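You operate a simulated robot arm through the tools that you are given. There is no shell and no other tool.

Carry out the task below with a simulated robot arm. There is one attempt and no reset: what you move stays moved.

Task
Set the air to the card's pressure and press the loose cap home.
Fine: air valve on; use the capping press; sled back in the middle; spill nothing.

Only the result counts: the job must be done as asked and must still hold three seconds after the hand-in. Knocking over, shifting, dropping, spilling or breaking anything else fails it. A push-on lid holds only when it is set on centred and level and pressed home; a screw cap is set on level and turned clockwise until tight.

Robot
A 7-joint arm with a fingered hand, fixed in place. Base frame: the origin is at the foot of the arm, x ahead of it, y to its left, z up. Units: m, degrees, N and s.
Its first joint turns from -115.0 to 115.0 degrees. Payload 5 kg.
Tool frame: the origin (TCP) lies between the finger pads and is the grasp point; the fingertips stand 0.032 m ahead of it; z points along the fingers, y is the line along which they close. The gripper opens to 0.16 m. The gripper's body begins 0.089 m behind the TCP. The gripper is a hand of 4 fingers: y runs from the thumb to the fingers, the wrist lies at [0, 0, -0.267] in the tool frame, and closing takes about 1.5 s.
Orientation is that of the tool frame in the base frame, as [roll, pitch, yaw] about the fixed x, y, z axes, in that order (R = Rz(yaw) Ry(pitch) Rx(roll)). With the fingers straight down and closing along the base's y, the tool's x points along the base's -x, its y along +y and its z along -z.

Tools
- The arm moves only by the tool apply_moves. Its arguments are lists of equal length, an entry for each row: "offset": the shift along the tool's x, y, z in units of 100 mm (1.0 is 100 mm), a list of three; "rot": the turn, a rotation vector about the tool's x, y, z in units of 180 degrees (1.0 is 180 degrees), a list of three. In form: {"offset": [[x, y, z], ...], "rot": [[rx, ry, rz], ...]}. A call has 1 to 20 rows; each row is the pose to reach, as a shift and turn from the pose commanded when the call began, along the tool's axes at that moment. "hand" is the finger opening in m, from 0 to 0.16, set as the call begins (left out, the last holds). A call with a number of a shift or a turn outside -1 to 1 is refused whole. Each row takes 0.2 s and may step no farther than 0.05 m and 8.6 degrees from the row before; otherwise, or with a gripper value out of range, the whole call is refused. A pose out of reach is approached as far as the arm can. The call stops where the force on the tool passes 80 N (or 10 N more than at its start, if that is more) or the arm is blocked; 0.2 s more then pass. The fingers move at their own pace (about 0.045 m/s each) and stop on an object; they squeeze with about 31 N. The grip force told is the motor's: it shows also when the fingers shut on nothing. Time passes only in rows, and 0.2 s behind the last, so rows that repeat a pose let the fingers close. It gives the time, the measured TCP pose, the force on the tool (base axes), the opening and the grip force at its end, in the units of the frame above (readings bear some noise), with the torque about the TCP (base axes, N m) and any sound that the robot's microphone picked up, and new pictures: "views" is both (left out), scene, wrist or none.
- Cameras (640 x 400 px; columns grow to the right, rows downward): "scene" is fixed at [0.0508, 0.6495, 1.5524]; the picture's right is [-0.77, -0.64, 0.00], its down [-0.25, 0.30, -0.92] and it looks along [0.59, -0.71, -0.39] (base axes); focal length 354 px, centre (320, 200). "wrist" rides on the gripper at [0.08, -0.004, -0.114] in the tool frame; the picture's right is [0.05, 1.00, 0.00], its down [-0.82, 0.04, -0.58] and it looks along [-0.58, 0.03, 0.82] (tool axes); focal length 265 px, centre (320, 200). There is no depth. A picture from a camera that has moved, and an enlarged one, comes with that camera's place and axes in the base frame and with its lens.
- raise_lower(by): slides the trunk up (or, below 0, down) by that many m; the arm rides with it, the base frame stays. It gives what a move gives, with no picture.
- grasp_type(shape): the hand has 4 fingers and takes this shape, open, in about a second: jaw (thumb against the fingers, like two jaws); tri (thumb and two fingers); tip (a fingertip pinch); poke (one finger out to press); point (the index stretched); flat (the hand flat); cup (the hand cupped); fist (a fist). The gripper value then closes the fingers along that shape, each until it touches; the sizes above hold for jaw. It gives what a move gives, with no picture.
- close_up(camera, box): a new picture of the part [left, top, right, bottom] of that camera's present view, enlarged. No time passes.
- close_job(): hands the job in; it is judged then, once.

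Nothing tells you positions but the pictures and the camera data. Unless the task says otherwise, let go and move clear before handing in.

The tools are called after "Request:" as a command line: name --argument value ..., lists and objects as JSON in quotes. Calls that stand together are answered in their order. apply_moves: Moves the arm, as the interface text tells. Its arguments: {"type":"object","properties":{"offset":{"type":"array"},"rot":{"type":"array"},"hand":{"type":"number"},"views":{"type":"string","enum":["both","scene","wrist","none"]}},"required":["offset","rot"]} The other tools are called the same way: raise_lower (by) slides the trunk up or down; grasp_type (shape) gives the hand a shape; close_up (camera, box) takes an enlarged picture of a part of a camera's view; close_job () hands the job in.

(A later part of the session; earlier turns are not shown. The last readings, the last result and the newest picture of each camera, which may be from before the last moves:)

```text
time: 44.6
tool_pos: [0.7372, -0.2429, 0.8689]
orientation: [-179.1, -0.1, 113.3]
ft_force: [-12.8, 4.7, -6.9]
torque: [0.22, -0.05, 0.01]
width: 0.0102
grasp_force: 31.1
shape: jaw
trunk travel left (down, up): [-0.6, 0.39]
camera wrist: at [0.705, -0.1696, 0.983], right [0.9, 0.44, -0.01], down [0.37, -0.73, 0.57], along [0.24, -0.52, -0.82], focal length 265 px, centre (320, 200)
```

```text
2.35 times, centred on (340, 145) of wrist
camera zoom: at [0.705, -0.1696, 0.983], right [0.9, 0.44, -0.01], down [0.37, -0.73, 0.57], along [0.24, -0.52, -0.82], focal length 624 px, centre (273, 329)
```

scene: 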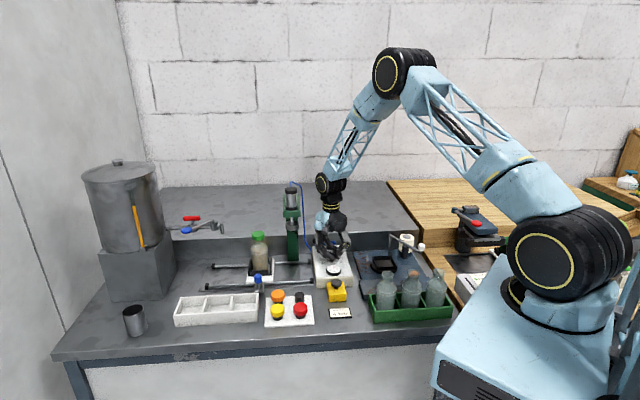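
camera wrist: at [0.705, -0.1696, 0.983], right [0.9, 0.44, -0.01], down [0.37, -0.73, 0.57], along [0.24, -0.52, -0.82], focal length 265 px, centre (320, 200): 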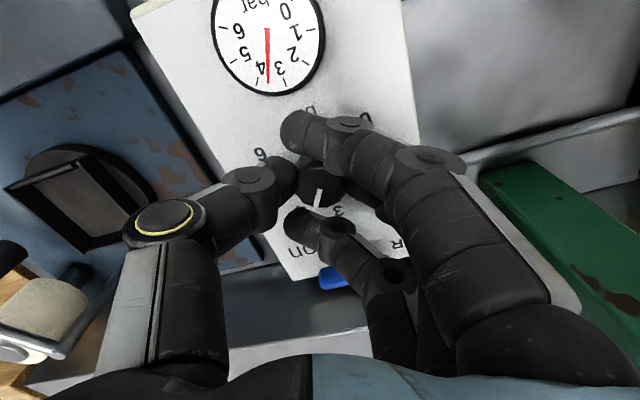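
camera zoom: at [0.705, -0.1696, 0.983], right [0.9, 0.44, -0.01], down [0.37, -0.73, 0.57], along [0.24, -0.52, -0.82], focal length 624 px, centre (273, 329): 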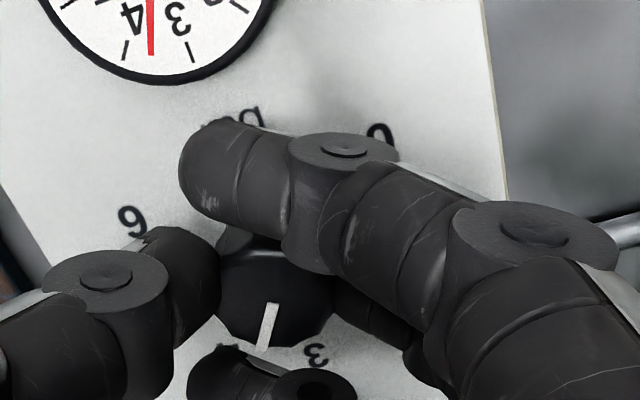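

The gauge reads about 3.6 bar. Another roughly 16° clockwise should bring it to 4.

Request:
apply_moves --offset '[[0, 0, 0], [0, 0, 0], [0, 0, 0]]' --rot '[[0, 0, 0.04], [0, 0, 0.08], [0, 0, 0.0889]]' --views "wrist"

Request:
close_up --camera "scene" --box '[315, 250, 350, 285]'

Request:
close_up --camera "wrist" --box '[150, 0, 310, 120]'

```text
time: 45.4
tool_pos: [0.7382, -0.2417, 0.8686]
orientation: [-179.1, 0.1, 97.3]
ft_force: [-8.9, 8.5, -7.6]
torque: [0.25, -0.14, -0.03]
width: 0.01
grasp_force: 30.6
shape: jaw
trunk travel left (down, up): [-0.6, 0.39]
camera wrist: at [0.7264, -0.1625, 0.9827], right [0.98, 0.18, -0.01], down [0.15, -0.8, 0.58], along [0.09, -0.57, -0.82], focal length 265 px, centre (320, 200)
```

wrist: 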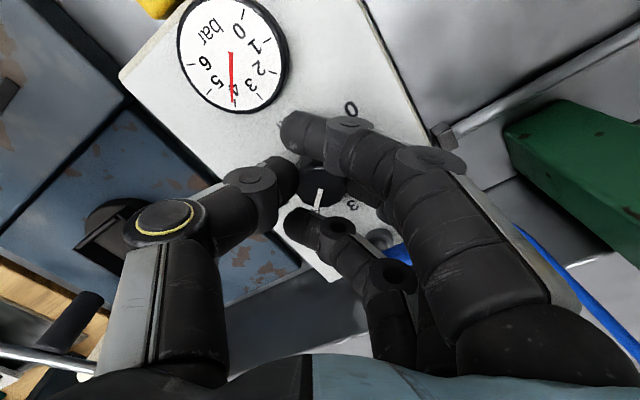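

```text
11.43 times, centred on (332, 268) of scene
camera zoom: at [0.0508, 0.6495, 1.5524], right [-0.77, -0.64, 0.0], down [-0.25, 0.3, -0.92], along [0.59, -0.71, -0.39], focal length 4051 px, centre (177, -571)
```

zoom: 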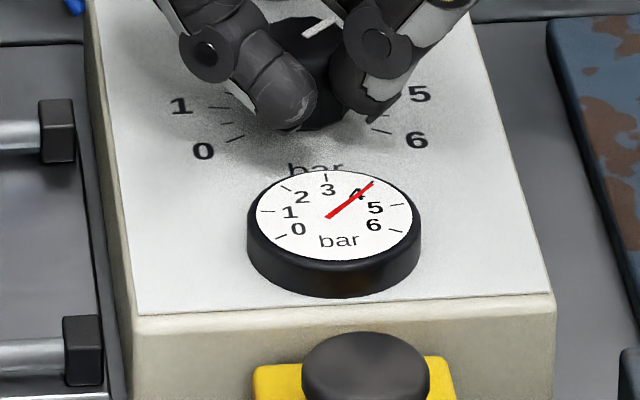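

```text
3.33 times, centred on (230, 60) of wrist
camera zoom: at [0.7264, -0.1625, 0.9827], right [0.98, 0.18, -0.01], down [0.15, -0.8, 0.58], along [0.09, -0.57, -0.82], focal length 885 px, centre (620, 667)
```

zoom: 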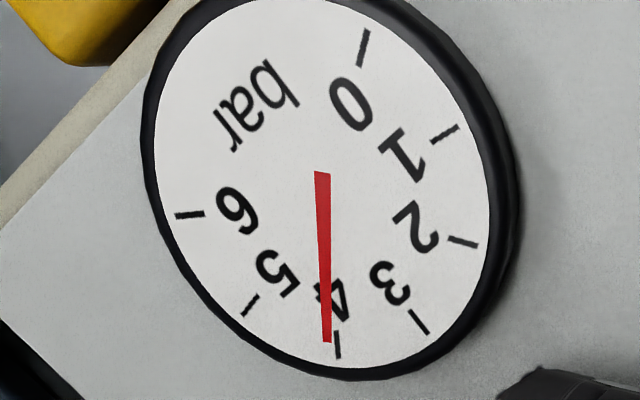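

The needle is on the 4 mark or very slightly past it. I'll release the knob, rise straight up, and check the pointer and gauge from a clear view.

Request:
apply_moves --offset '[[0, 0, 0], [0, 0, 0], [0, 0, 0], [0, 0, 0], [0, 0, -0.2], [0, 0, -0.6], [0, 0, -1.0]]' --rot '[[0, 0, 0], [0, 0, 0], [0, 0, 0], [0, 0, 0], [0, 0, 0], [0, 0, 0], [0, 0, 0]]' --hand 0.06 --views "wrist"

Request:
close_up --camera "scene" --box '[310, 240, 350, 280]'

Request:
close_up --camera "wrist" --box '[200, 20, 380, 200]'

```text
time: 47.0
tool_pos: [0.7385, -0.2433, 0.9691]
orientation: [-179.0, 0.2, 97.3]
ft_force: [-0.5, 0.2, -0.4]
torque: [0.02, -0.06, -0.01]
width: 0.0594
grasp_force: 0.2
shape: jaw
trunk travel left (down, up): [-0.6, 0.39]
camera wrist: at [0.7266, -0.1635, 1.0826], right [0.98, 0.18, -0.02], down [0.15, -0.8, 0.58], along [0.09, -0.57, -0.82], focal length 265 px, centre (320, 200)
```

wrist: 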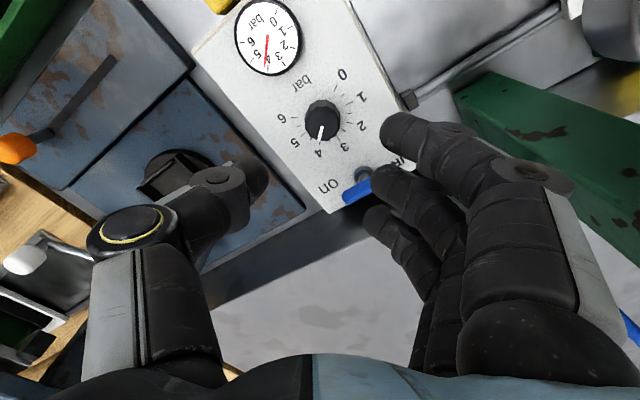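

```text
10.00 times, centred on (330, 260) of scene
camera zoom: at [0.0508, 0.6495, 1.5524], right [-0.77, -0.64, 0.0], down [-0.25, 0.3, -0.92], along [0.59, -0.71, -0.39], focal length 3544 px, centre (220, -400)
```

zoom: 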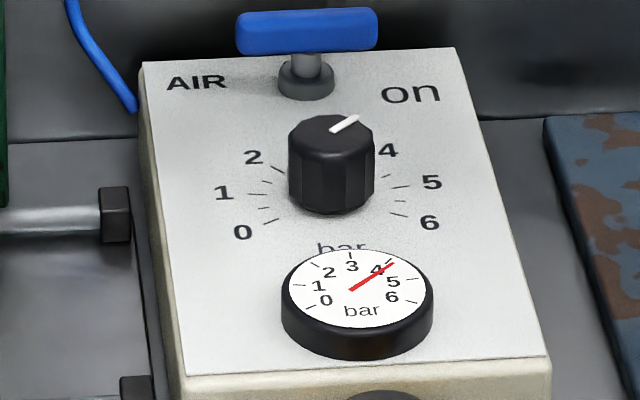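

```text
2.22 times, centred on (290, 110) of wrist
camera zoom: at [0.7266, -0.1635, 1.0826], right [0.98, 0.18, -0.02], down [0.15, -0.8, 0.58], along [0.09, -0.57, -0.82], focal length 590 px, centre (387, 400)
```

zoom: 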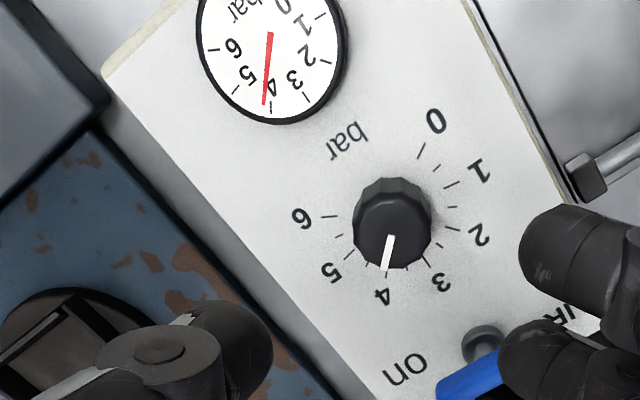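

Request:
close_up --camera "wrist" --box '[285, 60, 375, 165]'

Request:
close_up --camera "wrist" --box '[225, -10, 310, 85]'

Request:
close_up --camera "scene" --box '[325, 258, 347, 278]'

```text
3.81 times, centred on (330, 112) of wrist
camera zoom: at [0.7266, -0.1635, 1.0826], right [0.98, 0.18, -0.02], down [0.15, -0.8, 0.58], along [0.09, -0.57, -0.82], focal length 1011 px, centre (282, 533)
```

zoom: 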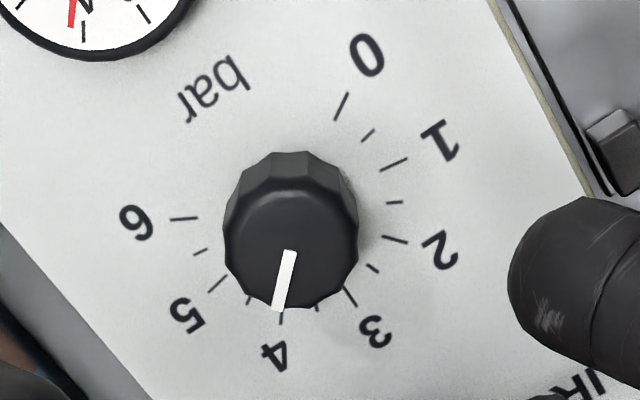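

```text
refused: -10 is not a number from 0 to 400
```

```text
16.00 times, centred on (336, 268) of scene
camera zoom: at [0.0508, 0.6495, 1.5524], right [-0.77, -0.64, 0.0], down [-0.25, 0.3, -0.92], along [0.59, -0.71, -0.39], focal length 5671 px, centre (64, -888)
```

zoom: 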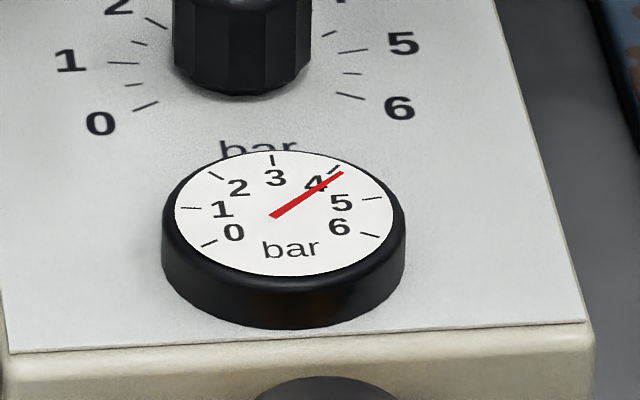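

The needle now reads about 4.15–4.2, so it shifted slightly on release. I'll regrip and turn it back a few degrees.

Request:
apply_moves --offset '[[0, 0, 0.45], [0, 0, 0.85], [0, 0, 1.0], [0, 0, 1.0]]' --rot '[[0, 0, 0], [0, 0, 0], [0, 0, 0], [0, 0, 0]]' --views "none"

Request:
apply_moves --offset '[[0, 0, 0], [0, 0, 0], [0, 0, 0], [0, 0, 0], [0, 0, 0]]' --rot '[[0, 0, 0], [0, 0, 0], [0, 0, 0], [0, 0, 0], [0, 0, 0]]' --hand 0.015 --views "wrist"

Request:
close_up --camera "scene" --box '[325, 258, 347, 278]'

```text
time: 48.0
tool_pos: [0.7376, -0.2436, 0.8681]
orientation: [-179.2, 0.2, 97.4]
ft_force: [-0.5, -0.4, -0.8]
torque: [-0.05, 0.02, -0.03]
width: 0.0595
grasp_force: 0.0
shape: jaw
trunk travel left (down, up): [-0.6, 0.39]
```

```text
time: 49.2
tool_pos: [0.7357, -0.244, 0.8676]
orientation: [-178.9, 0.0, 97.2]
ft_force: [-9.6, -0.1, -1.1]
torque: [0.0, -0.02, 0.01]
width: 0.0091
grasp_force: 31.2
shape: jaw
trunk travel left (down, up): [-0.6, 0.39]
camera wrist: at [0.7239, -0.1644, 0.9817], right [0.98, 0.18, -0.02], down [0.15, -0.8, 0.58], along [0.09, -0.57, -0.82], focal length 265 px, centre (320, 200)
```

wrist: 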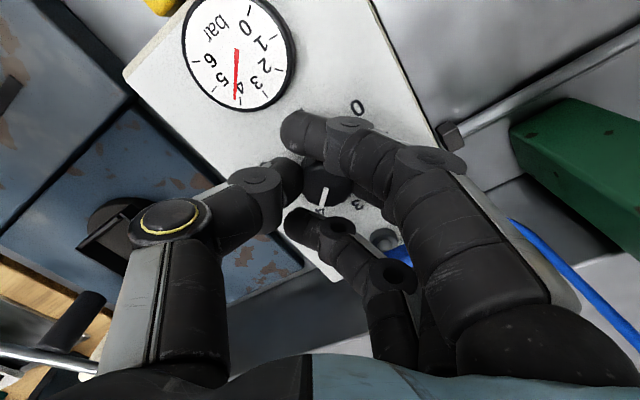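

```text
16.00 times, centred on (336, 268) of scene
camera zoom: at [0.0508, 0.6495, 1.5524], right [-0.77, -0.64, 0.0], down [-0.25, 0.3, -0.92], along [0.59, -0.71, -0.39], focal length 5671 px, centre (64, -888)
```

zoom: 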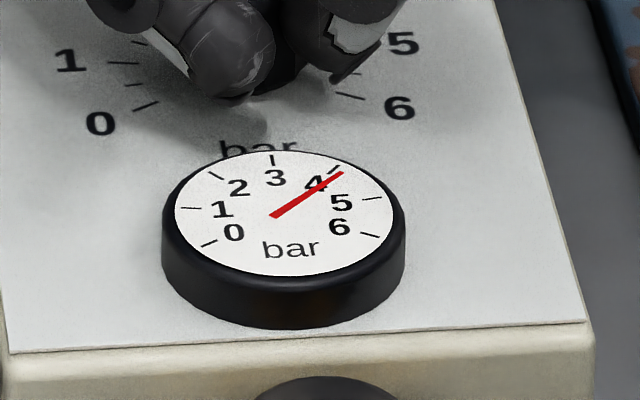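

Request:
apply_moves --offset '[[0, 0, 0], [0, 0, 0], [0, 0, 0]]' --rot '[[0, 0, -0.025], [0, 0, -0.05], [0, 0, -0.05]]' --views "none"

Request:
close_up --camera "scene" --box '[325, 258, 347, 278]'

```text
time: 50.0
tool_pos: [0.7362, -0.2448, 0.868]
orientation: [-179.0, 0.0, 106.3]
ft_force: [-17.8, -5.9, -6.2]
torque: [-0.12, 0.27, -0.02]
width: 0.0091
grasp_force: 30.9
shape: jaw
trunk travel left (down, up): [-0.6, 0.39]
```

```text
16.00 times, centred on (336, 268) of scene
camera zoom: at [0.0508, 0.6495, 1.5524], right [-0.77, -0.64, 0.0], down [-0.25, 0.3, -0.92], along [0.59, -0.71, -0.39], focal length 5671 px, centre (64, -888)
```

zoom: 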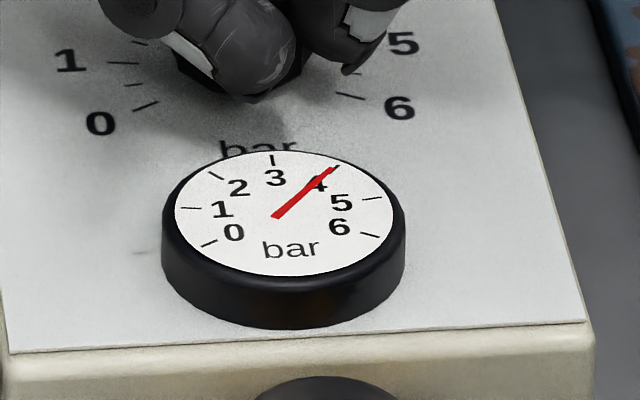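

Request:
apply_moves --offset '[[0, 0, 0], [0, 0, 0], [0, 0, 0], [0, 0, 0]]' --rot '[[0, 0, 0], [0, 0, 0], [0, 0, 0], [0, 0, 0]]' --hand 0.06 --views "none"

Request:
close_up --camera "scene" --box '[325, 258, 347, 278]'

```text
time: 51.0
tool_pos: [0.738, -0.2425, 0.8701]
orientation: [-179.2, 0.0, 106.2]
ft_force: [0.3, -0.7, 0.0]
torque: [0.02, 0.0, -0.01]
width: 0.0594
grasp_force: 0.1
shape: jaw
trunk travel left (down, up): [-0.6, 0.39]
```

```text
16.00 times, centred on (336, 268) of scene
camera zoom: at [0.0508, 0.6495, 1.5524], right [-0.77, -0.64, 0.0], down [-0.25, 0.3, -0.92], along [0.59, -0.71, -0.39], focal length 5671 px, centre (64, -888)
```

zoom: 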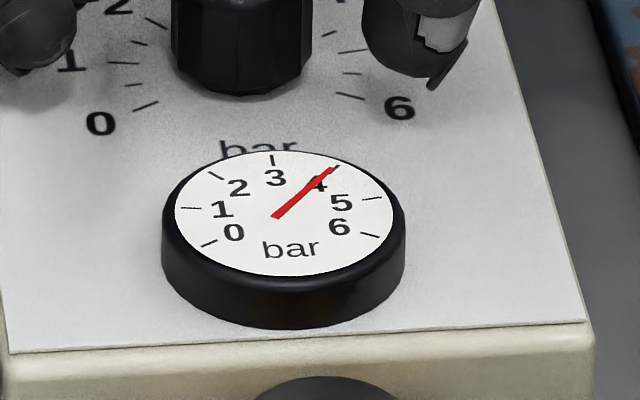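

The needle stays on the 4 mark after release. I'll lift off, turn the tool square to the bench again, and move forward away from the panel toward the sled handle.

Request:
apply_moves --offset '[[0, 0, -0.3], [0, 0, -0.65], [0, 0, -1.0]]' --rot '[[0, 0, 0], [0, 0, 0], [0, 0, 0]]' --views "none"

Request:
apply_moves --offset '[[0.24, -0.13, -0.1], [0.48, -0.26, -0.2], [0.72, -0.4, -0.3], [0.964, -0.53, -0.4]]' --rot '[[0, 0, -0.04], [0, 0, -0.08], [0, 0, -0.12], [0, 0, -0.16]]' --views "none"

Request:
apply_moves --offset '[[0, 0.33, 0], [0, 0.66, 0], [0, 1.0, 0]]' --rot '[[0, 0, 0], [0, 0, 0], [0, 0, 0]]' --views "both"

```text
time: 51.8
tool_pos: [0.7384, -0.2424, 0.9689]
orientation: [-179.2, 0.0, 106.3]
ft_force: [-0.2, -0.5, -0.6]
torque: [-0.06, -0.02, 0.01]
width: 0.0595
grasp_force: 0.1
shape: jaw
trunk travel left (down, up): [-0.6, 0.39]
```

```text
time: 52.8
tool_pos: [0.6608, -0.1648, 1.0094]
orientation: [-179.3, -0.4, 135.0]
ft_force: [-0.6, -0.1, -0.3]
torque: [0.0, -0.03, 0.02]
width: 0.0594
grasp_force: 0.1
shape: jaw
trunk travel left (down, up): [-0.6, 0.39]
```

```text
time: 53.6
tool_pos: [0.7348, -0.093, 1.0072]
orientation: [-179.2, -0.4, 135.1]
ft_force: [-0.2, 0.9, 1.0]
torque: [0.0, 0.02, -0.03]
width: 0.0596
grasp_force: 0.0
shape: jaw
trunk travel left (down, up): [-0.6, 0.39]
camera wrist: at [0.6761, -0.0391, 1.122], right [0.67, 0.74, -0.01], down [0.62, -0.54, 0.57], along [0.42, -0.39, -0.82], focal length 265 px, centre (320, 200)
```

scene: 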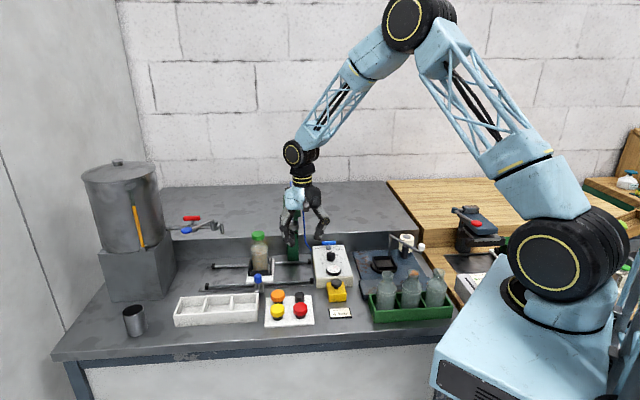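
wrist: 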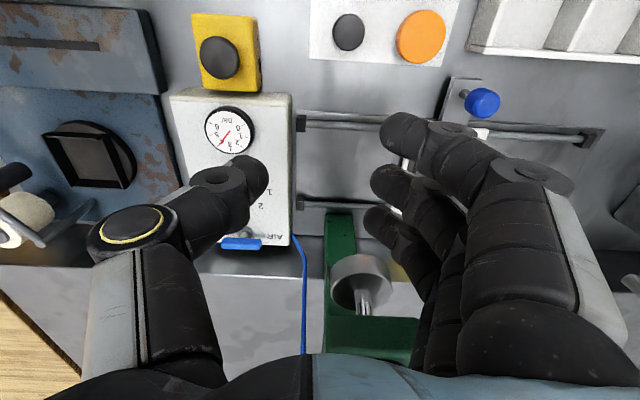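

Request:
apply_moves --offset '[[0.28, 0.3, 0], [0.57, 0.6, 0], [0.85, 0.9, 0]]' --rot '[[0, 0, 0], [0, 0, 0], [0, 0, 0]]' --views "none"

Request:
apply_moves --offset '[[0, 0.3, 0], [0, 0.61, 0]]' --rot '[[0, 0, 0], [0, 0, 0]]' --hand 0.08 --views "both"

Request:
close_up --camera "wrist" --box '[200, 80, 440, 280]'

```text
time: 54.4
tool_pos: [0.736, 0.0312, 1.0064]
orientation: [-179.3, -0.5, 135.1]
ft_force: [0.4, -0.2, -0.2]
torque: [0.01, 0.0, 0.0]
width: 0.0599
grasp_force: 0.0
shape: jaw
trunk travel left (down, up): [-0.6, 0.39]
```

```text
time: 55.0
tool_pos: [0.7811, 0.0741, 1.0062]
orientation: [-179.2, -0.4, 135.2]
ft_force: [0.4, 0.6, 1.0]
torque: [-0.04, -0.01, 0.01]
width: 0.0794
grasp_force: 0.2
shape: jaw
trunk travel left (down, up): [-0.6, 0.39]
camera wrist: at [0.7232, 0.1285, 1.1209], right [0.67, 0.74, -0.01], down [0.62, -0.54, 0.57], along [0.42, -0.39, -0.82], focal length 265 px, centre (320, 200)
```

scene: 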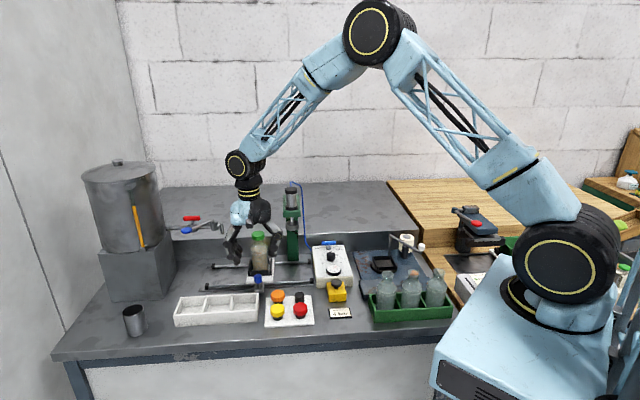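
wrist: 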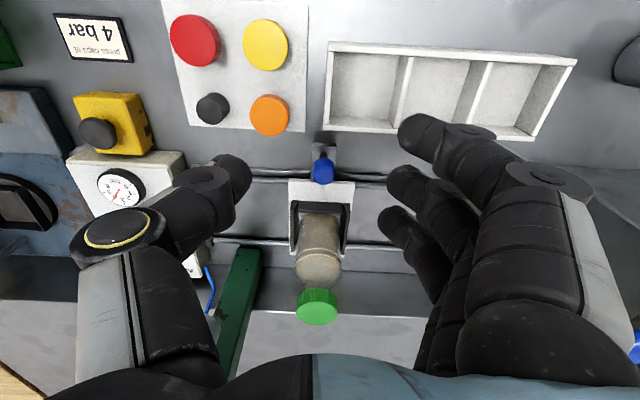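

```text
2.00 times, centred on (320, 180) of wrist
camera zoom: at [0.7232, 0.1285, 1.1209], right [0.67, 0.74, -0.01], down [0.62, -0.54, 0.57], along [0.42, -0.39, -0.82], focal length 531 px, centre (320, 240)
```

zoom: 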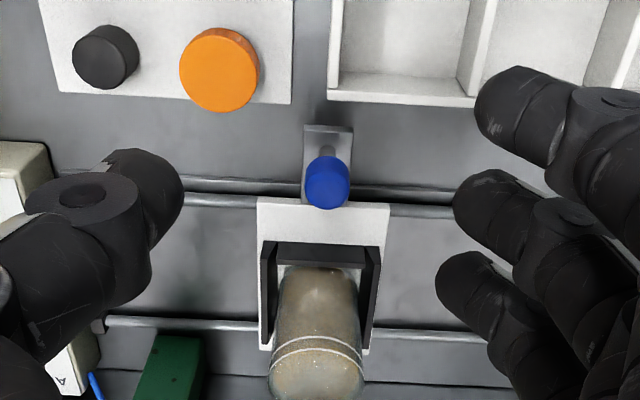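

The sled handle is at about p = 0.611 along the rails, which is the middle of the rail span (0.43–0.80). I'll move above it for a closer look before gripping.

Request:
apply_moves --offset '[[-0.25, 0.02, 0.2], [-0.5, 0.04, 0.45], [-0.64, 0.063, 0.7]]' --rot '[[0, 0, 0], [0, 0, 0], [0, 0, 0]]' --views "both"

Request:
close_up --camera "wrist" --box '[220, 50, 420, 250]'

Request:
close_up --camera "scene" --box '[200, 210, 320, 310]'

```text
time: 55.8
tool_pos: [0.8299, 0.0309, 0.9364]
orientation: [-179.2, -0.4, 135.2]
ft_force: [0.4, 0.3, 0.2]
torque: [0.01, -0.02, 0.0]
width: 0.0794
grasp_force: 0.1
shape: jaw
trunk travel left (down, up): [-0.6, 0.39]
camera wrist: at [0.7721, 0.0854, 1.0506], right [0.67, 0.74, -0.01], down [0.62, -0.54, 0.57], along [0.42, -0.39, -0.82], focal length 265 px, centre (320, 200)
```

scene: 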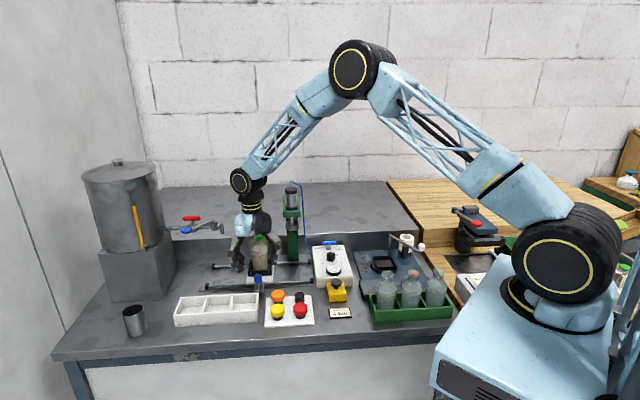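
wrist: 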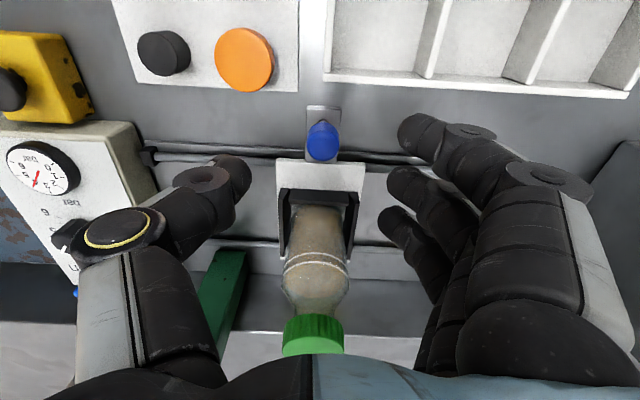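

```text
2.00 times, centred on (320, 150) of wrist
camera zoom: at [0.7721, 0.0854, 1.0506], right [0.67, 0.74, -0.01], down [0.62, -0.54, 0.57], along [0.42, -0.39, -0.82], focal length 531 px, centre (320, 300)
```

zoom: 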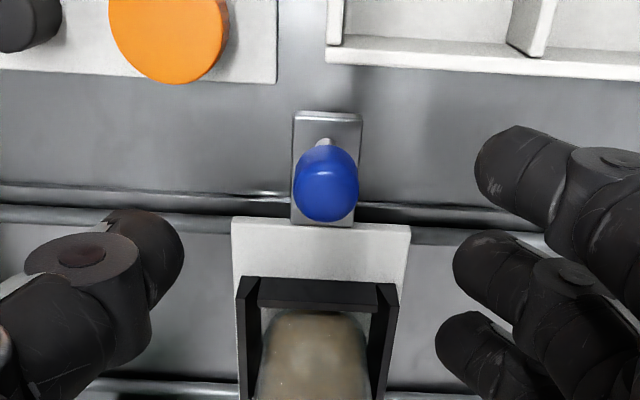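

```text
4.00 times, centred on (260, 260) of scene
camera zoom: at [0.0508, 0.6495, 1.5524], right [-0.77, -0.64, 0.0], down [-0.25, 0.3, -0.92], along [0.59, -0.71, -0.39], focal length 1418 px, centre (560, -40)
```

zoom: 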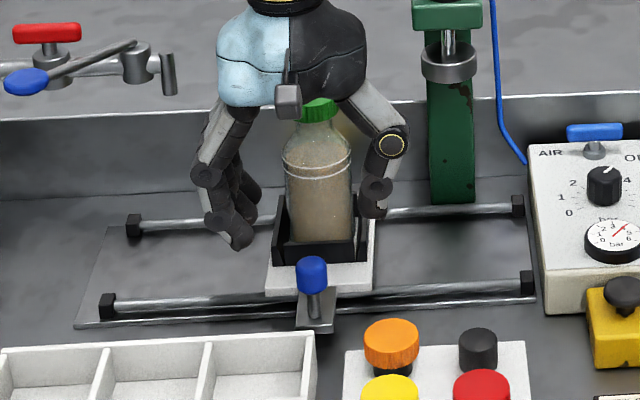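

Request:
apply_moves --offset '[[0, 0.02, 0.35], [0, 0.02, 0.6], [0, 0.02, 0.77]]' --rot '[[0, 0, 0], [0, 0, 0], [0, 0, 0]]' --views "both"

Request:
close_up --camera "wrist" --box '[200, 80, 440, 280]'

Request:
close_up --camera "scene" --box '[210, 220, 310, 300]'

```text
time: 56.6
tool_pos: [0.8282, 0.033, 0.8581]
orientation: [-179.1, -0.5, 135.2]
ft_force: [-0.2, 0.7, -0.2]
torque: [0.01, -0.01, 0.0]
width: 0.0794
grasp_force: 0.1
shape: jaw
trunk travel left (down, up): [-0.6, 0.39]
camera wrist: at [0.7716, 0.0872, 0.974], right [0.67, 0.74, -0.01], down [0.62, -0.54, 0.57], along [0.42, -0.39, -0.82], focal length 265 px, centre (320, 200)
```

scene: 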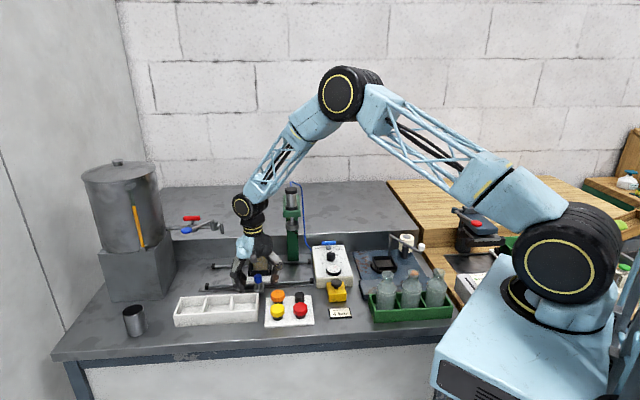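
wrist: 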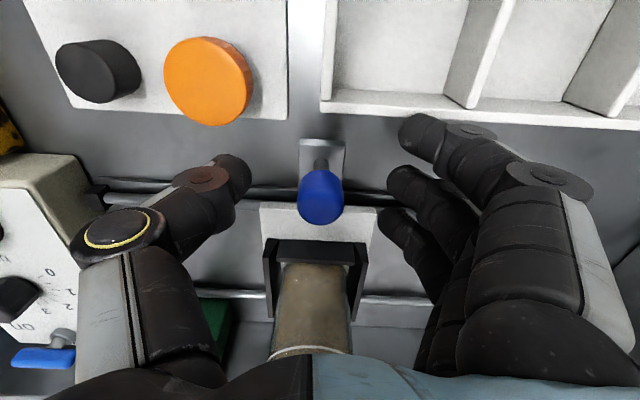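

```text
2.00 times, centred on (320, 180) of wrist
camera zoom: at [0.7716, 0.0872, 0.974], right [0.67, 0.74, -0.01], down [0.62, -0.54, 0.57], along [0.42, -0.39, -0.82], focal length 531 px, centre (320, 240)
```

zoom: 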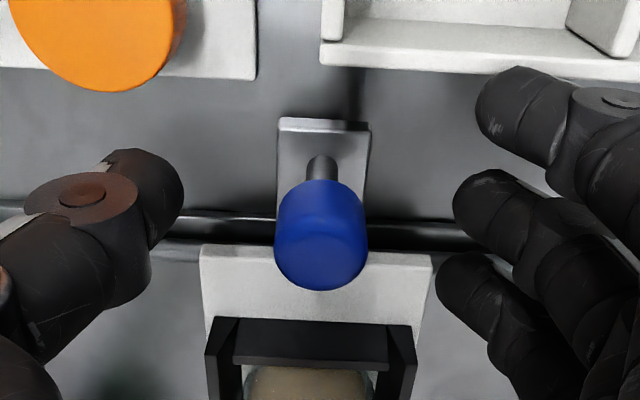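

```text
5.00 times, centred on (260, 260) of scene
camera zoom: at [0.0508, 0.6495, 1.5524], right [-0.77, -0.64, 0.0], down [-0.25, 0.3, -0.92], along [0.59, -0.71, -0.39], focal length 1772 px, centre (620, -100)
```

zoom: 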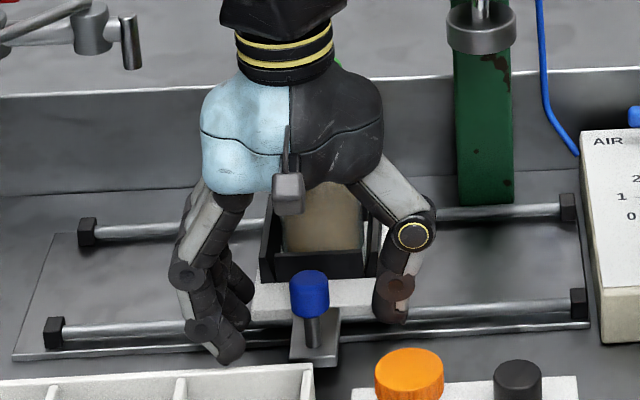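

The fingers straddle the handle, centred, with clearance to the holder. I'll close on the handle.

Request:
apply_moves --offset '[[0, 0, 0], [0, 0, 0], [0, 0, 0], [0, 0, 0], [0, 0, 0], [0, 0, 0]]' --rot '[[0, 0, 0], [0, 0, 0], [0, 0, 0], [0, 0, 0], [0, 0, 0], [0, 0, 0]]' --hand 0.015 --views "wrist"

Request:
close_up --camera "wrist" --box '[200, 80, 440, 280]'

Request:
close_up --camera "scene" --box '[210, 220, 310, 300]'

```text
time: 58.0
tool_pos: [0.828, 0.0323, 0.8573]
orientation: [-179.1, -0.6, 135.0]
ft_force: [-1.8, -0.5, -9.0]
torque: [0.0, -0.01, 0.07]
width: 0.0019
grasp_force: 31.3
shape: jaw
trunk travel left (down, up): [-0.6, 0.39]
camera wrist: at [0.7709, 0.0867, 0.9722], right [0.67, 0.74, -0.02], down [0.62, -0.54, 0.57], along [0.41, -0.39, -0.82], focal length 265 px, centre (320, 200)
```

wrist: 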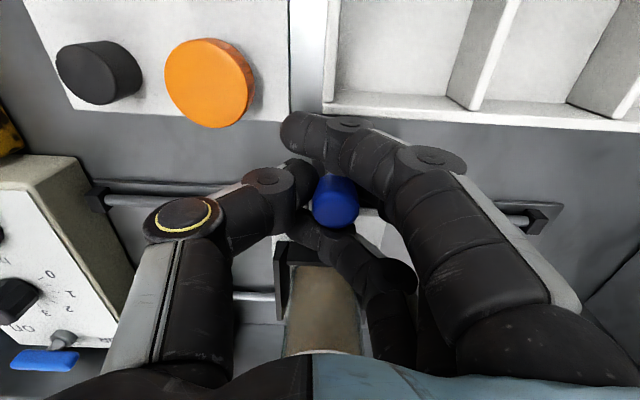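

```text
2.00 times, centred on (320, 180) of wrist
camera zoom: at [0.7709, 0.0867, 0.9722], right [0.67, 0.74, -0.02], down [0.62, -0.54, 0.57], along [0.41, -0.39, -0.82], focal length 531 px, centre (320, 240)
```

zoom: 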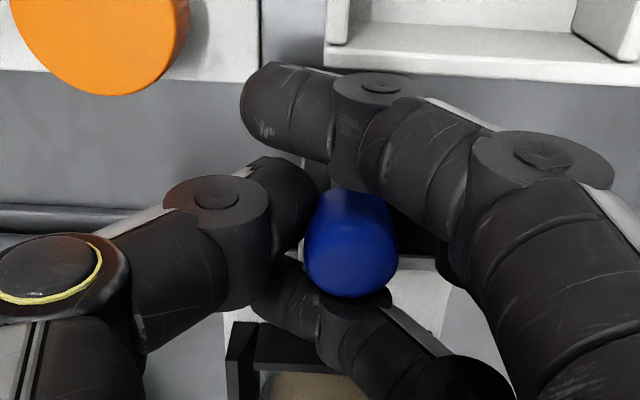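

```text
5.00 times, centred on (260, 260) of scene
camera zoom: at [0.0508, 0.6495, 1.5524], right [-0.77, -0.64, 0.0], down [-0.25, 0.3, -0.92], along [0.59, -0.71, -0.39], focal length 1772 px, centre (620, -100)
```

zoom: 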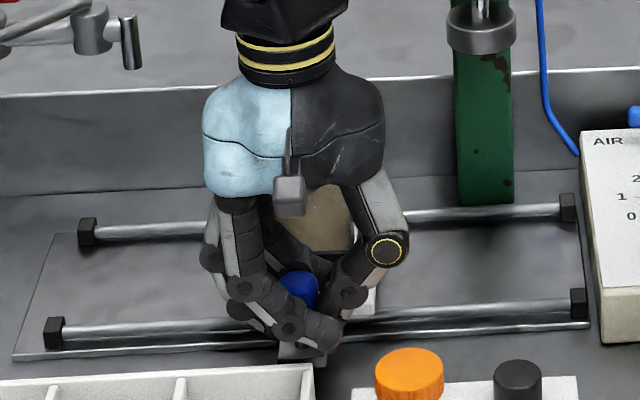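

The grip pulled the sled about 7 mm left, which is harmless. The low index finger would pass close over the orange cap, so I'll open, rise 8 mm and regrip for more clearance.

Request:
apply_moves --offset '[[0, 0, 0], [0, 0, 0], [0, 0, 0], [0, 0, 0], [0, 0, -0.04], [0, 0, -0.08]]' --rot '[[0, 0, 0], [0, 0, 0], [0, 0, 0], [0, 0, 0], [0, 0, 0], [0, 0, 0]]' --hand 0.07 --views "none"

Request:
apply_moves --offset '[[0, 0, 0], [0, 0, 0], [0, 0, 0], [0, 0, 0], [0, 0, 0], [0, 0, 0]]' --rot '[[0, 0, 0], [0, 0, 0], [0, 0, 0], [0, 0, 0], [0, 0, 0], [0, 0, 0]]' --hand 0.02 --views "wrist"

Request:
close_up --camera "wrist" --box '[200, 80, 440, 280]'

Request:
close_up --camera "scene" --box '[210, 220, 310, 300]'

```text
time: 59.4
tool_pos: [0.8284, 0.0322, 0.8675]
orientation: [-179.2, -0.3, 135.1]
ft_force: [-0.1, -0.5, -0.2]
torque: [0.03, -0.01, -0.02]
width: 0.0696
grasp_force: 0.1
shape: jaw
trunk travel left (down, up): [-0.6, 0.39]
```

```text
time: 60.8
tool_pos: [0.8295, 0.0333, 0.8669]
orientation: [-179.3, -0.3, 135.1]
ft_force: [1.1, 0.1, 0.7]
torque: [-0.04, 0.01, 0.02]
width: 0.0208
grasp_force: 0.0
shape: jaw
trunk travel left (down, up): [-0.6, 0.39]
camera wrist: at [0.7712, 0.0872, 0.9817], right [0.67, 0.74, -0.01], down [0.62, -0.54, 0.57], along [0.42, -0.39, -0.82], focal length 265 px, centre (320, 200)
```

wrist: 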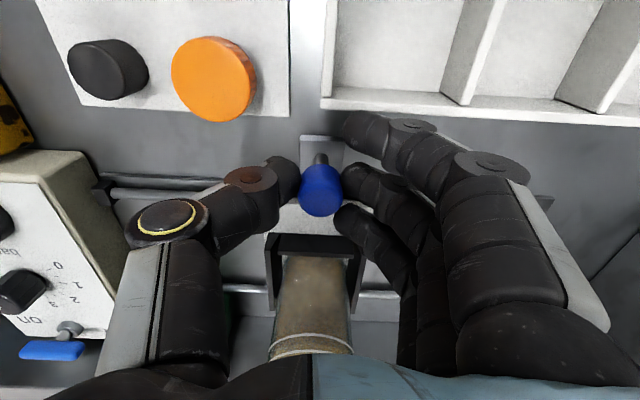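

```text
2.00 times, centred on (320, 180) of wrist
camera zoom: at [0.7712, 0.0872, 0.9817], right [0.67, 0.74, -0.01], down [0.62, -0.54, 0.57], along [0.42, -0.39, -0.82], focal length 531 px, centre (320, 240)
```

zoom: 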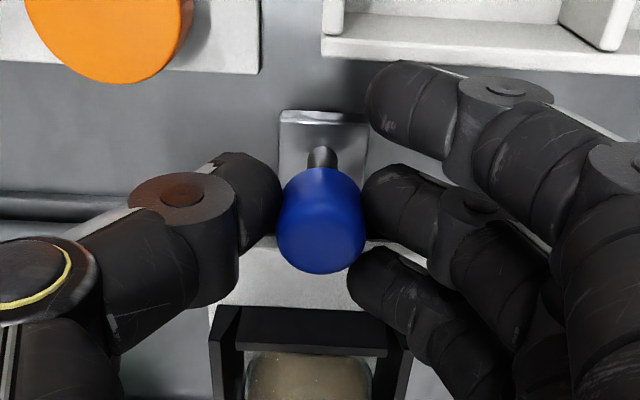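

```text
5.00 times, centred on (260, 260) of scene
camera zoom: at [0.0508, 0.6495, 1.5524], right [-0.77, -0.64, 0.0], down [-0.25, 0.3, -0.92], along [0.59, -0.71, -0.39], focal length 1772 px, centre (620, -100)
```

zoom: 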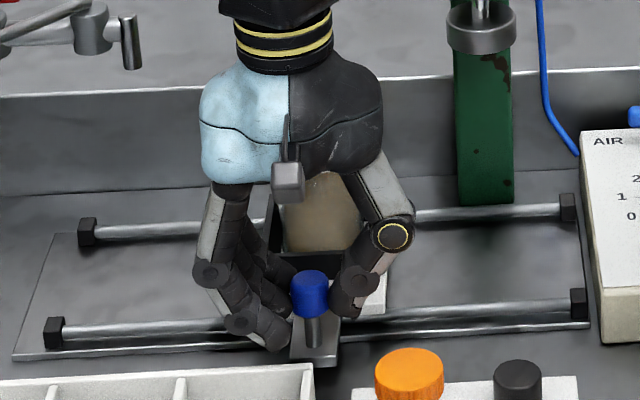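

The fingers now cage the handle and the sled is back at its start position. I'll slide it smoothly to the right toward the press, checking partway.

Request:
apply_moves --offset '[[0, -0.03, 0], [0, -0.08, 0], [0, -0.16, 0], [0, -0.26, 0], [0, -0.36, 0], [0, -0.46, 0], [0, -0.56, 0], [0, -0.66, 0], [0, -0.76, 0], [0, -0.85, 0], [0, -0.92, 0], [0, -0.97, 0], [0, -1.0, 0]]' --rot '[[0, 0, 0], [0, 0, 0], [0, 0, 0], [0, 0, 0], [0, 0, 0], [0, 0, 0], [0, 0, 0], [0, 0, 0], [0, 0, 0], [0, 0, 0], [0, 0, 0], [0, 0, 0], [0, 0, 0]]' --views "both"

Request:
close_up --camera "scene" --box '[230, 200, 330, 300]'

```text
time: 63.6
tool_pos: [0.7579, -0.0379, 0.8682]
orientation: [-179.1, -0.4, 135.1]
ft_force: [0.5, 0.7, -1.4]
torque: [0.03, 0.04, -0.02]
width: 0.0207
grasp_force: 0.0
shape: jaw
trunk travel left (down, up): [-0.6, 0.39]
camera wrist: at [0.7004, 0.0164, 0.9833], right [0.67, 0.74, -0.01], down [0.62, -0.54, 0.57], along [0.42, -0.39, -0.82], focal length 265 px, centre (320, 200)
```

scene: 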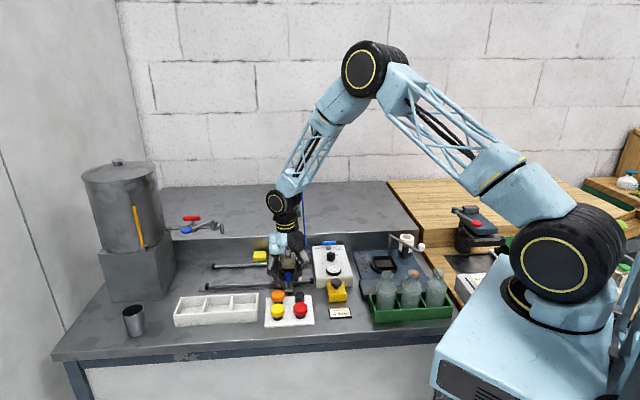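
wrist: 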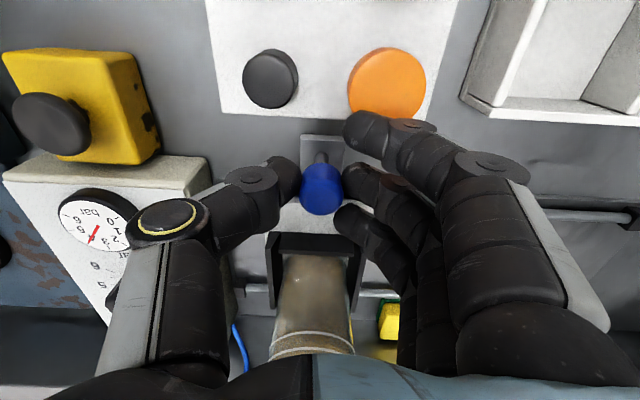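

```text
4.00 times, centred on (280, 250) of scene
camera zoom: at [0.0508, 0.6495, 1.5524], right [-0.77, -0.64, 0.0], down [-0.25, 0.3, -0.92], along [0.59, -0.71, -0.39], focal length 1418 px, centre (480, 0)
```

zoom: 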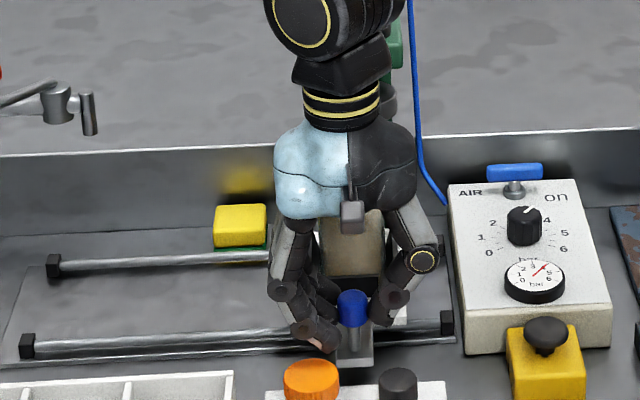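

Sliding freely, with about 25 mm left to the end of the rails under the press. I'll continue slowly until it stops.

Request:
apply_moves --offset '[[0, -0.03, 0], [0, -0.07, 0], [0, -0.11, 0], [0, -0.15, 0], [0, -0.18, 0], [0, -0.21, 0], [0, -0.235, 0]]' --rot '[[0, 0, 0], [0, 0, 0], [0, 0, 0], [0, 0, 0], [0, 0, 0], [0, 0, 0], [0, 0, 0]]' --views "both"

Request:
close_up --camera "scene" --box '[230, 180, 330, 300]'

Request:
close_up --camera "wrist" --box '[200, 130, 440, 370]'

```text
time: 65.2
tool_pos: [0.7416, -0.0541, 0.8687]
orientation: [-179.3, -0.4, 135.2]
ft_force: [1.8, 1.6, 1.7]
torque: [0.08, -0.08, 0.02]
width: 0.0208
grasp_force: 0.1
shape: jaw
trunk travel left (down, up): [-0.6, 0.39]
camera wrist: at [0.684, 0.0003, 0.9836], right [0.67, 0.74, -0.01], down [0.62, -0.54, 0.57], along [0.42, -0.39, -0.82], focal length 265 px, centre (320, 200)
```

scene: 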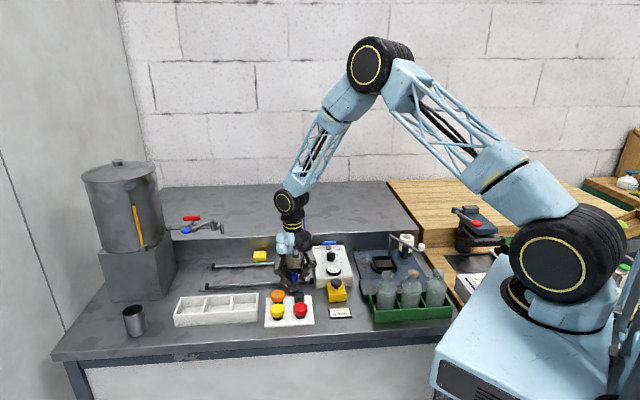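
wrist: 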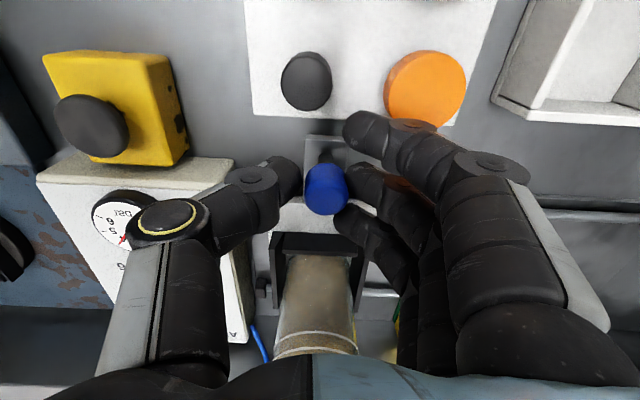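

```text
3.33 times, centred on (280, 240) of scene
camera zoom: at [0.0508, 0.6495, 1.5524], right [-0.77, -0.64, 0.0], down [-0.25, 0.3, -0.92], along [0.59, -0.71, -0.39], focal length 1181 px, centre (453, 67)
```

zoom: 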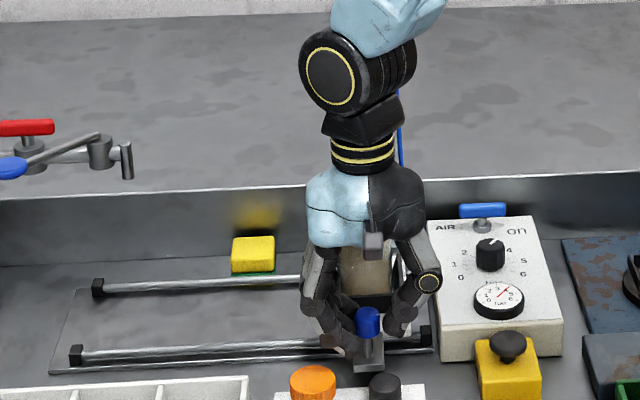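

```text
1.67 times, centred on (320, 250) of wrist
camera zoom: at [0.684, 0.0003, 0.9836], right [0.67, 0.74, -0.01], down [0.62, -0.54, 0.57], along [0.42, -0.39, -0.82], focal length 442 px, centre (320, 117)
```

zoom: 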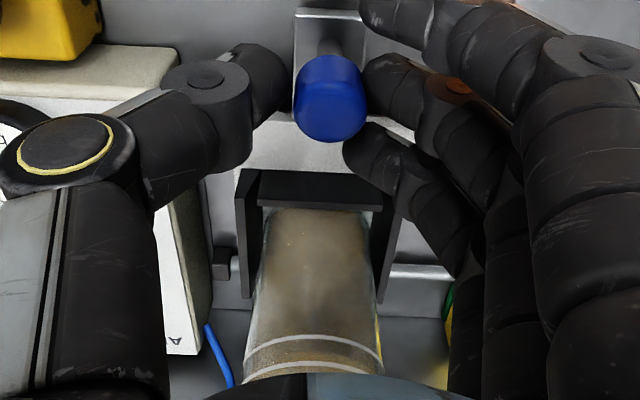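

Request:
apply_moves --offset '[[0, -0.02, 0], [0, -0.04, 0], [0, -0.05, 0]]' --rot '[[0, 0, 0], [0, 0, 0], [0, 0, 0]]' --views "wrist"

Request:
close_up --camera "wrist" --box '[200, 130, 440, 370]'

```text
time: 66.0
tool_pos: [0.7358, -0.0581, 0.8688]
orientation: [-179.4, -0.4, 135.1]
ft_force: [5.6, 4.8, 6.2]
torque: [0.17, -0.2, 0.0]
width: 0.0219
grasp_force: 0.0
shape: jaw
trunk travel left (down, up): [-0.6, 0.39]
camera wrist: at [0.6805, -0.0031, 0.9838], right [0.67, 0.74, -0.01], down [0.62, -0.54, 0.57], along [0.42, -0.39, -0.82], focal length 265 px, centre (320, 200)
```

wrist: 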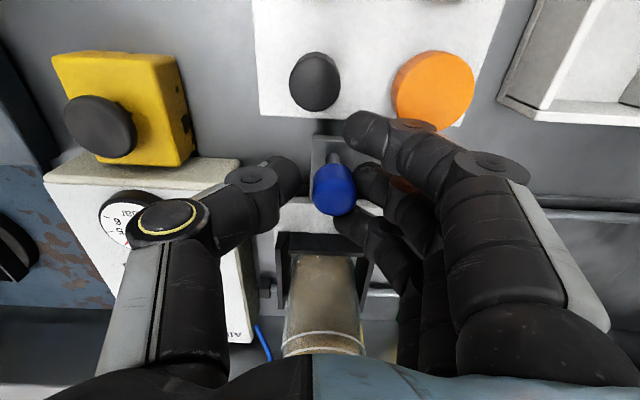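

```text
1.67 times, centred on (320, 250) of wrist
camera zoom: at [0.6805, -0.0031, 0.9838], right [0.67, 0.74, -0.01], down [0.62, -0.54, 0.57], along [0.42, -0.39, -0.82], focal length 442 px, centre (320, 117)
```

zoom: 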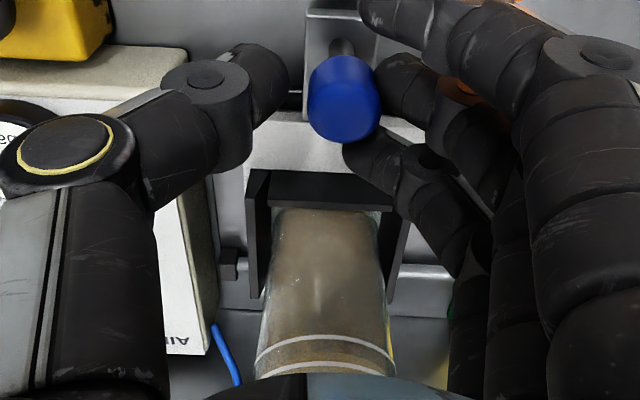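

The sled is against its end stop with the bottle under the ram. I'll recentre the hand on the handle, open the fingers and rise straight up.

Request:
apply_moves --offset '[[0, 0.04, 0], [0, 0.075, 0], [0, 0.075, 0]]' --rot '[[0, 0, 0], [0, 0, 0], [0, 0, 0]]' --views "none"

Request:
apply_moves --offset '[[0, 0, 0], [0, 0, 0], [0, 0, 0], [0, 0, 0]]' --rot '[[0, 0, 0], [0, 0, 0], [0, 0, 0], [0, 0, 0]]' --hand 0.075 --views "wrist"

Request:
apply_moves --offset '[[0, 0, -0.3], [0.1, 0, -0.6], [0.3, 0, -1.0]]' --rot '[[0, 0, 0], [0, 0, 0], [0, 0, 0]]' --views "both"

Request:
close_up --camera "scene" --box '[230, 180, 330, 300]'

```text
time: 66.8
tool_pos: [0.743, -0.0521, 0.8696]
orientation: [-179.2, -0.4, 135.1]
ft_force: [1.1, 0.0, -0.2]
torque: [0.01, -0.01, 0.01]
width: 0.0206
grasp_force: 0.0
shape: jaw
trunk travel left (down, up): [-0.6, 0.39]
```

```text
time: 67.8
tool_pos: [0.7426, -0.0531, 0.8696]
orientation: [-179.2, -0.4, 135.1]
ft_force: [-0.8, -0.1, -0.1]
torque: [-0.05, -0.03, 0.01]
width: 0.0743
grasp_force: 0.2
shape: jaw
trunk travel left (down, up): [-0.6, 0.39]
camera wrist: at [0.6858, 0.0019, 0.9835], right [0.67, 0.74, -0.01], down [0.62, -0.54, 0.57], along [0.42, -0.39, -0.82], focal length 265 px, centre (320, 200)
```

wrist: 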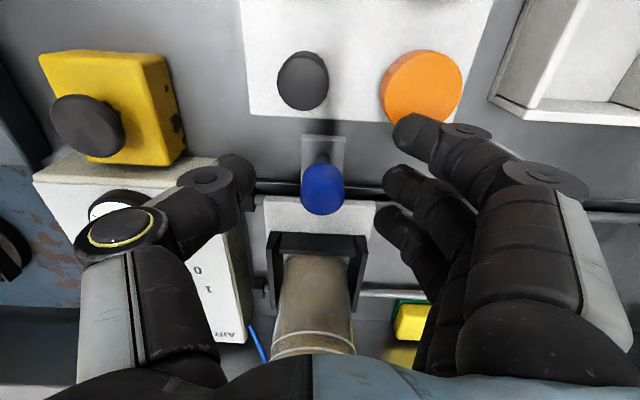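

```text
time: 68.6
tool_pos: [0.7226, -0.0309, 0.9702]
orientation: [-179.2, -0.4, 135.1]
ft_force: [-0.2, 0.2, -0.6]
torque: [-0.02, 0.01, -0.01]
width: 0.0743
grasp_force: 0.0
shape: jaw
trunk travel left (down, up): [-0.6, 0.39]
camera wrist: at [0.6654, 0.0234, 1.0842], right [0.67, 0.74, -0.01], down [0.62, -0.54, 0.57], along [0.42, -0.39, -0.82], focal length 265 px, centre (320, 200)
```

scene: 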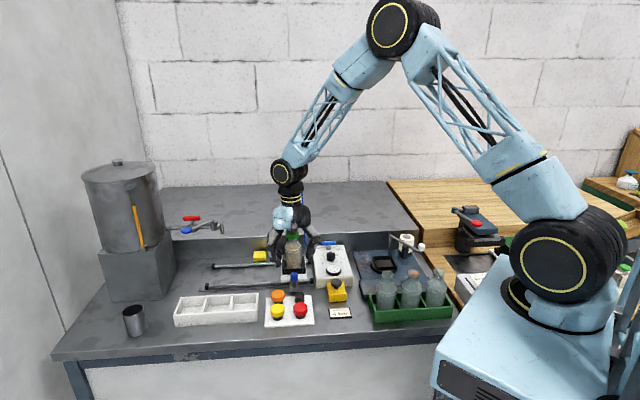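
wrist: 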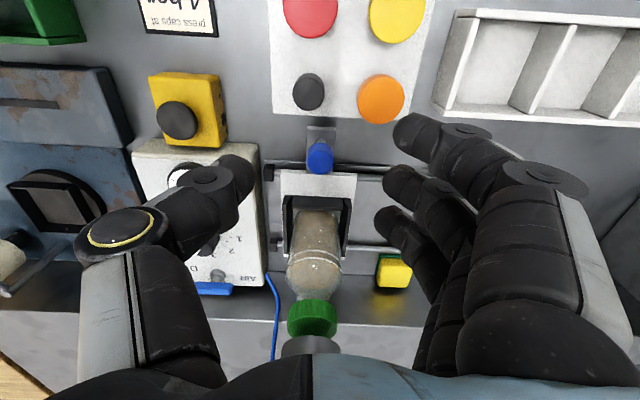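

```text
3.33 times, centred on (280, 240) of scene
camera zoom: at [0.0508, 0.6495, 1.5524], right [-0.77, -0.64, 0.0], down [-0.25, 0.3, -0.92], along [0.59, -0.71, -0.39], focal length 1181 px, centre (453, 67)
```

zoom: 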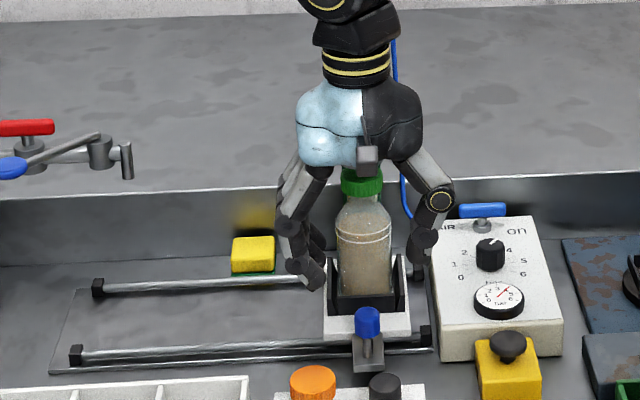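

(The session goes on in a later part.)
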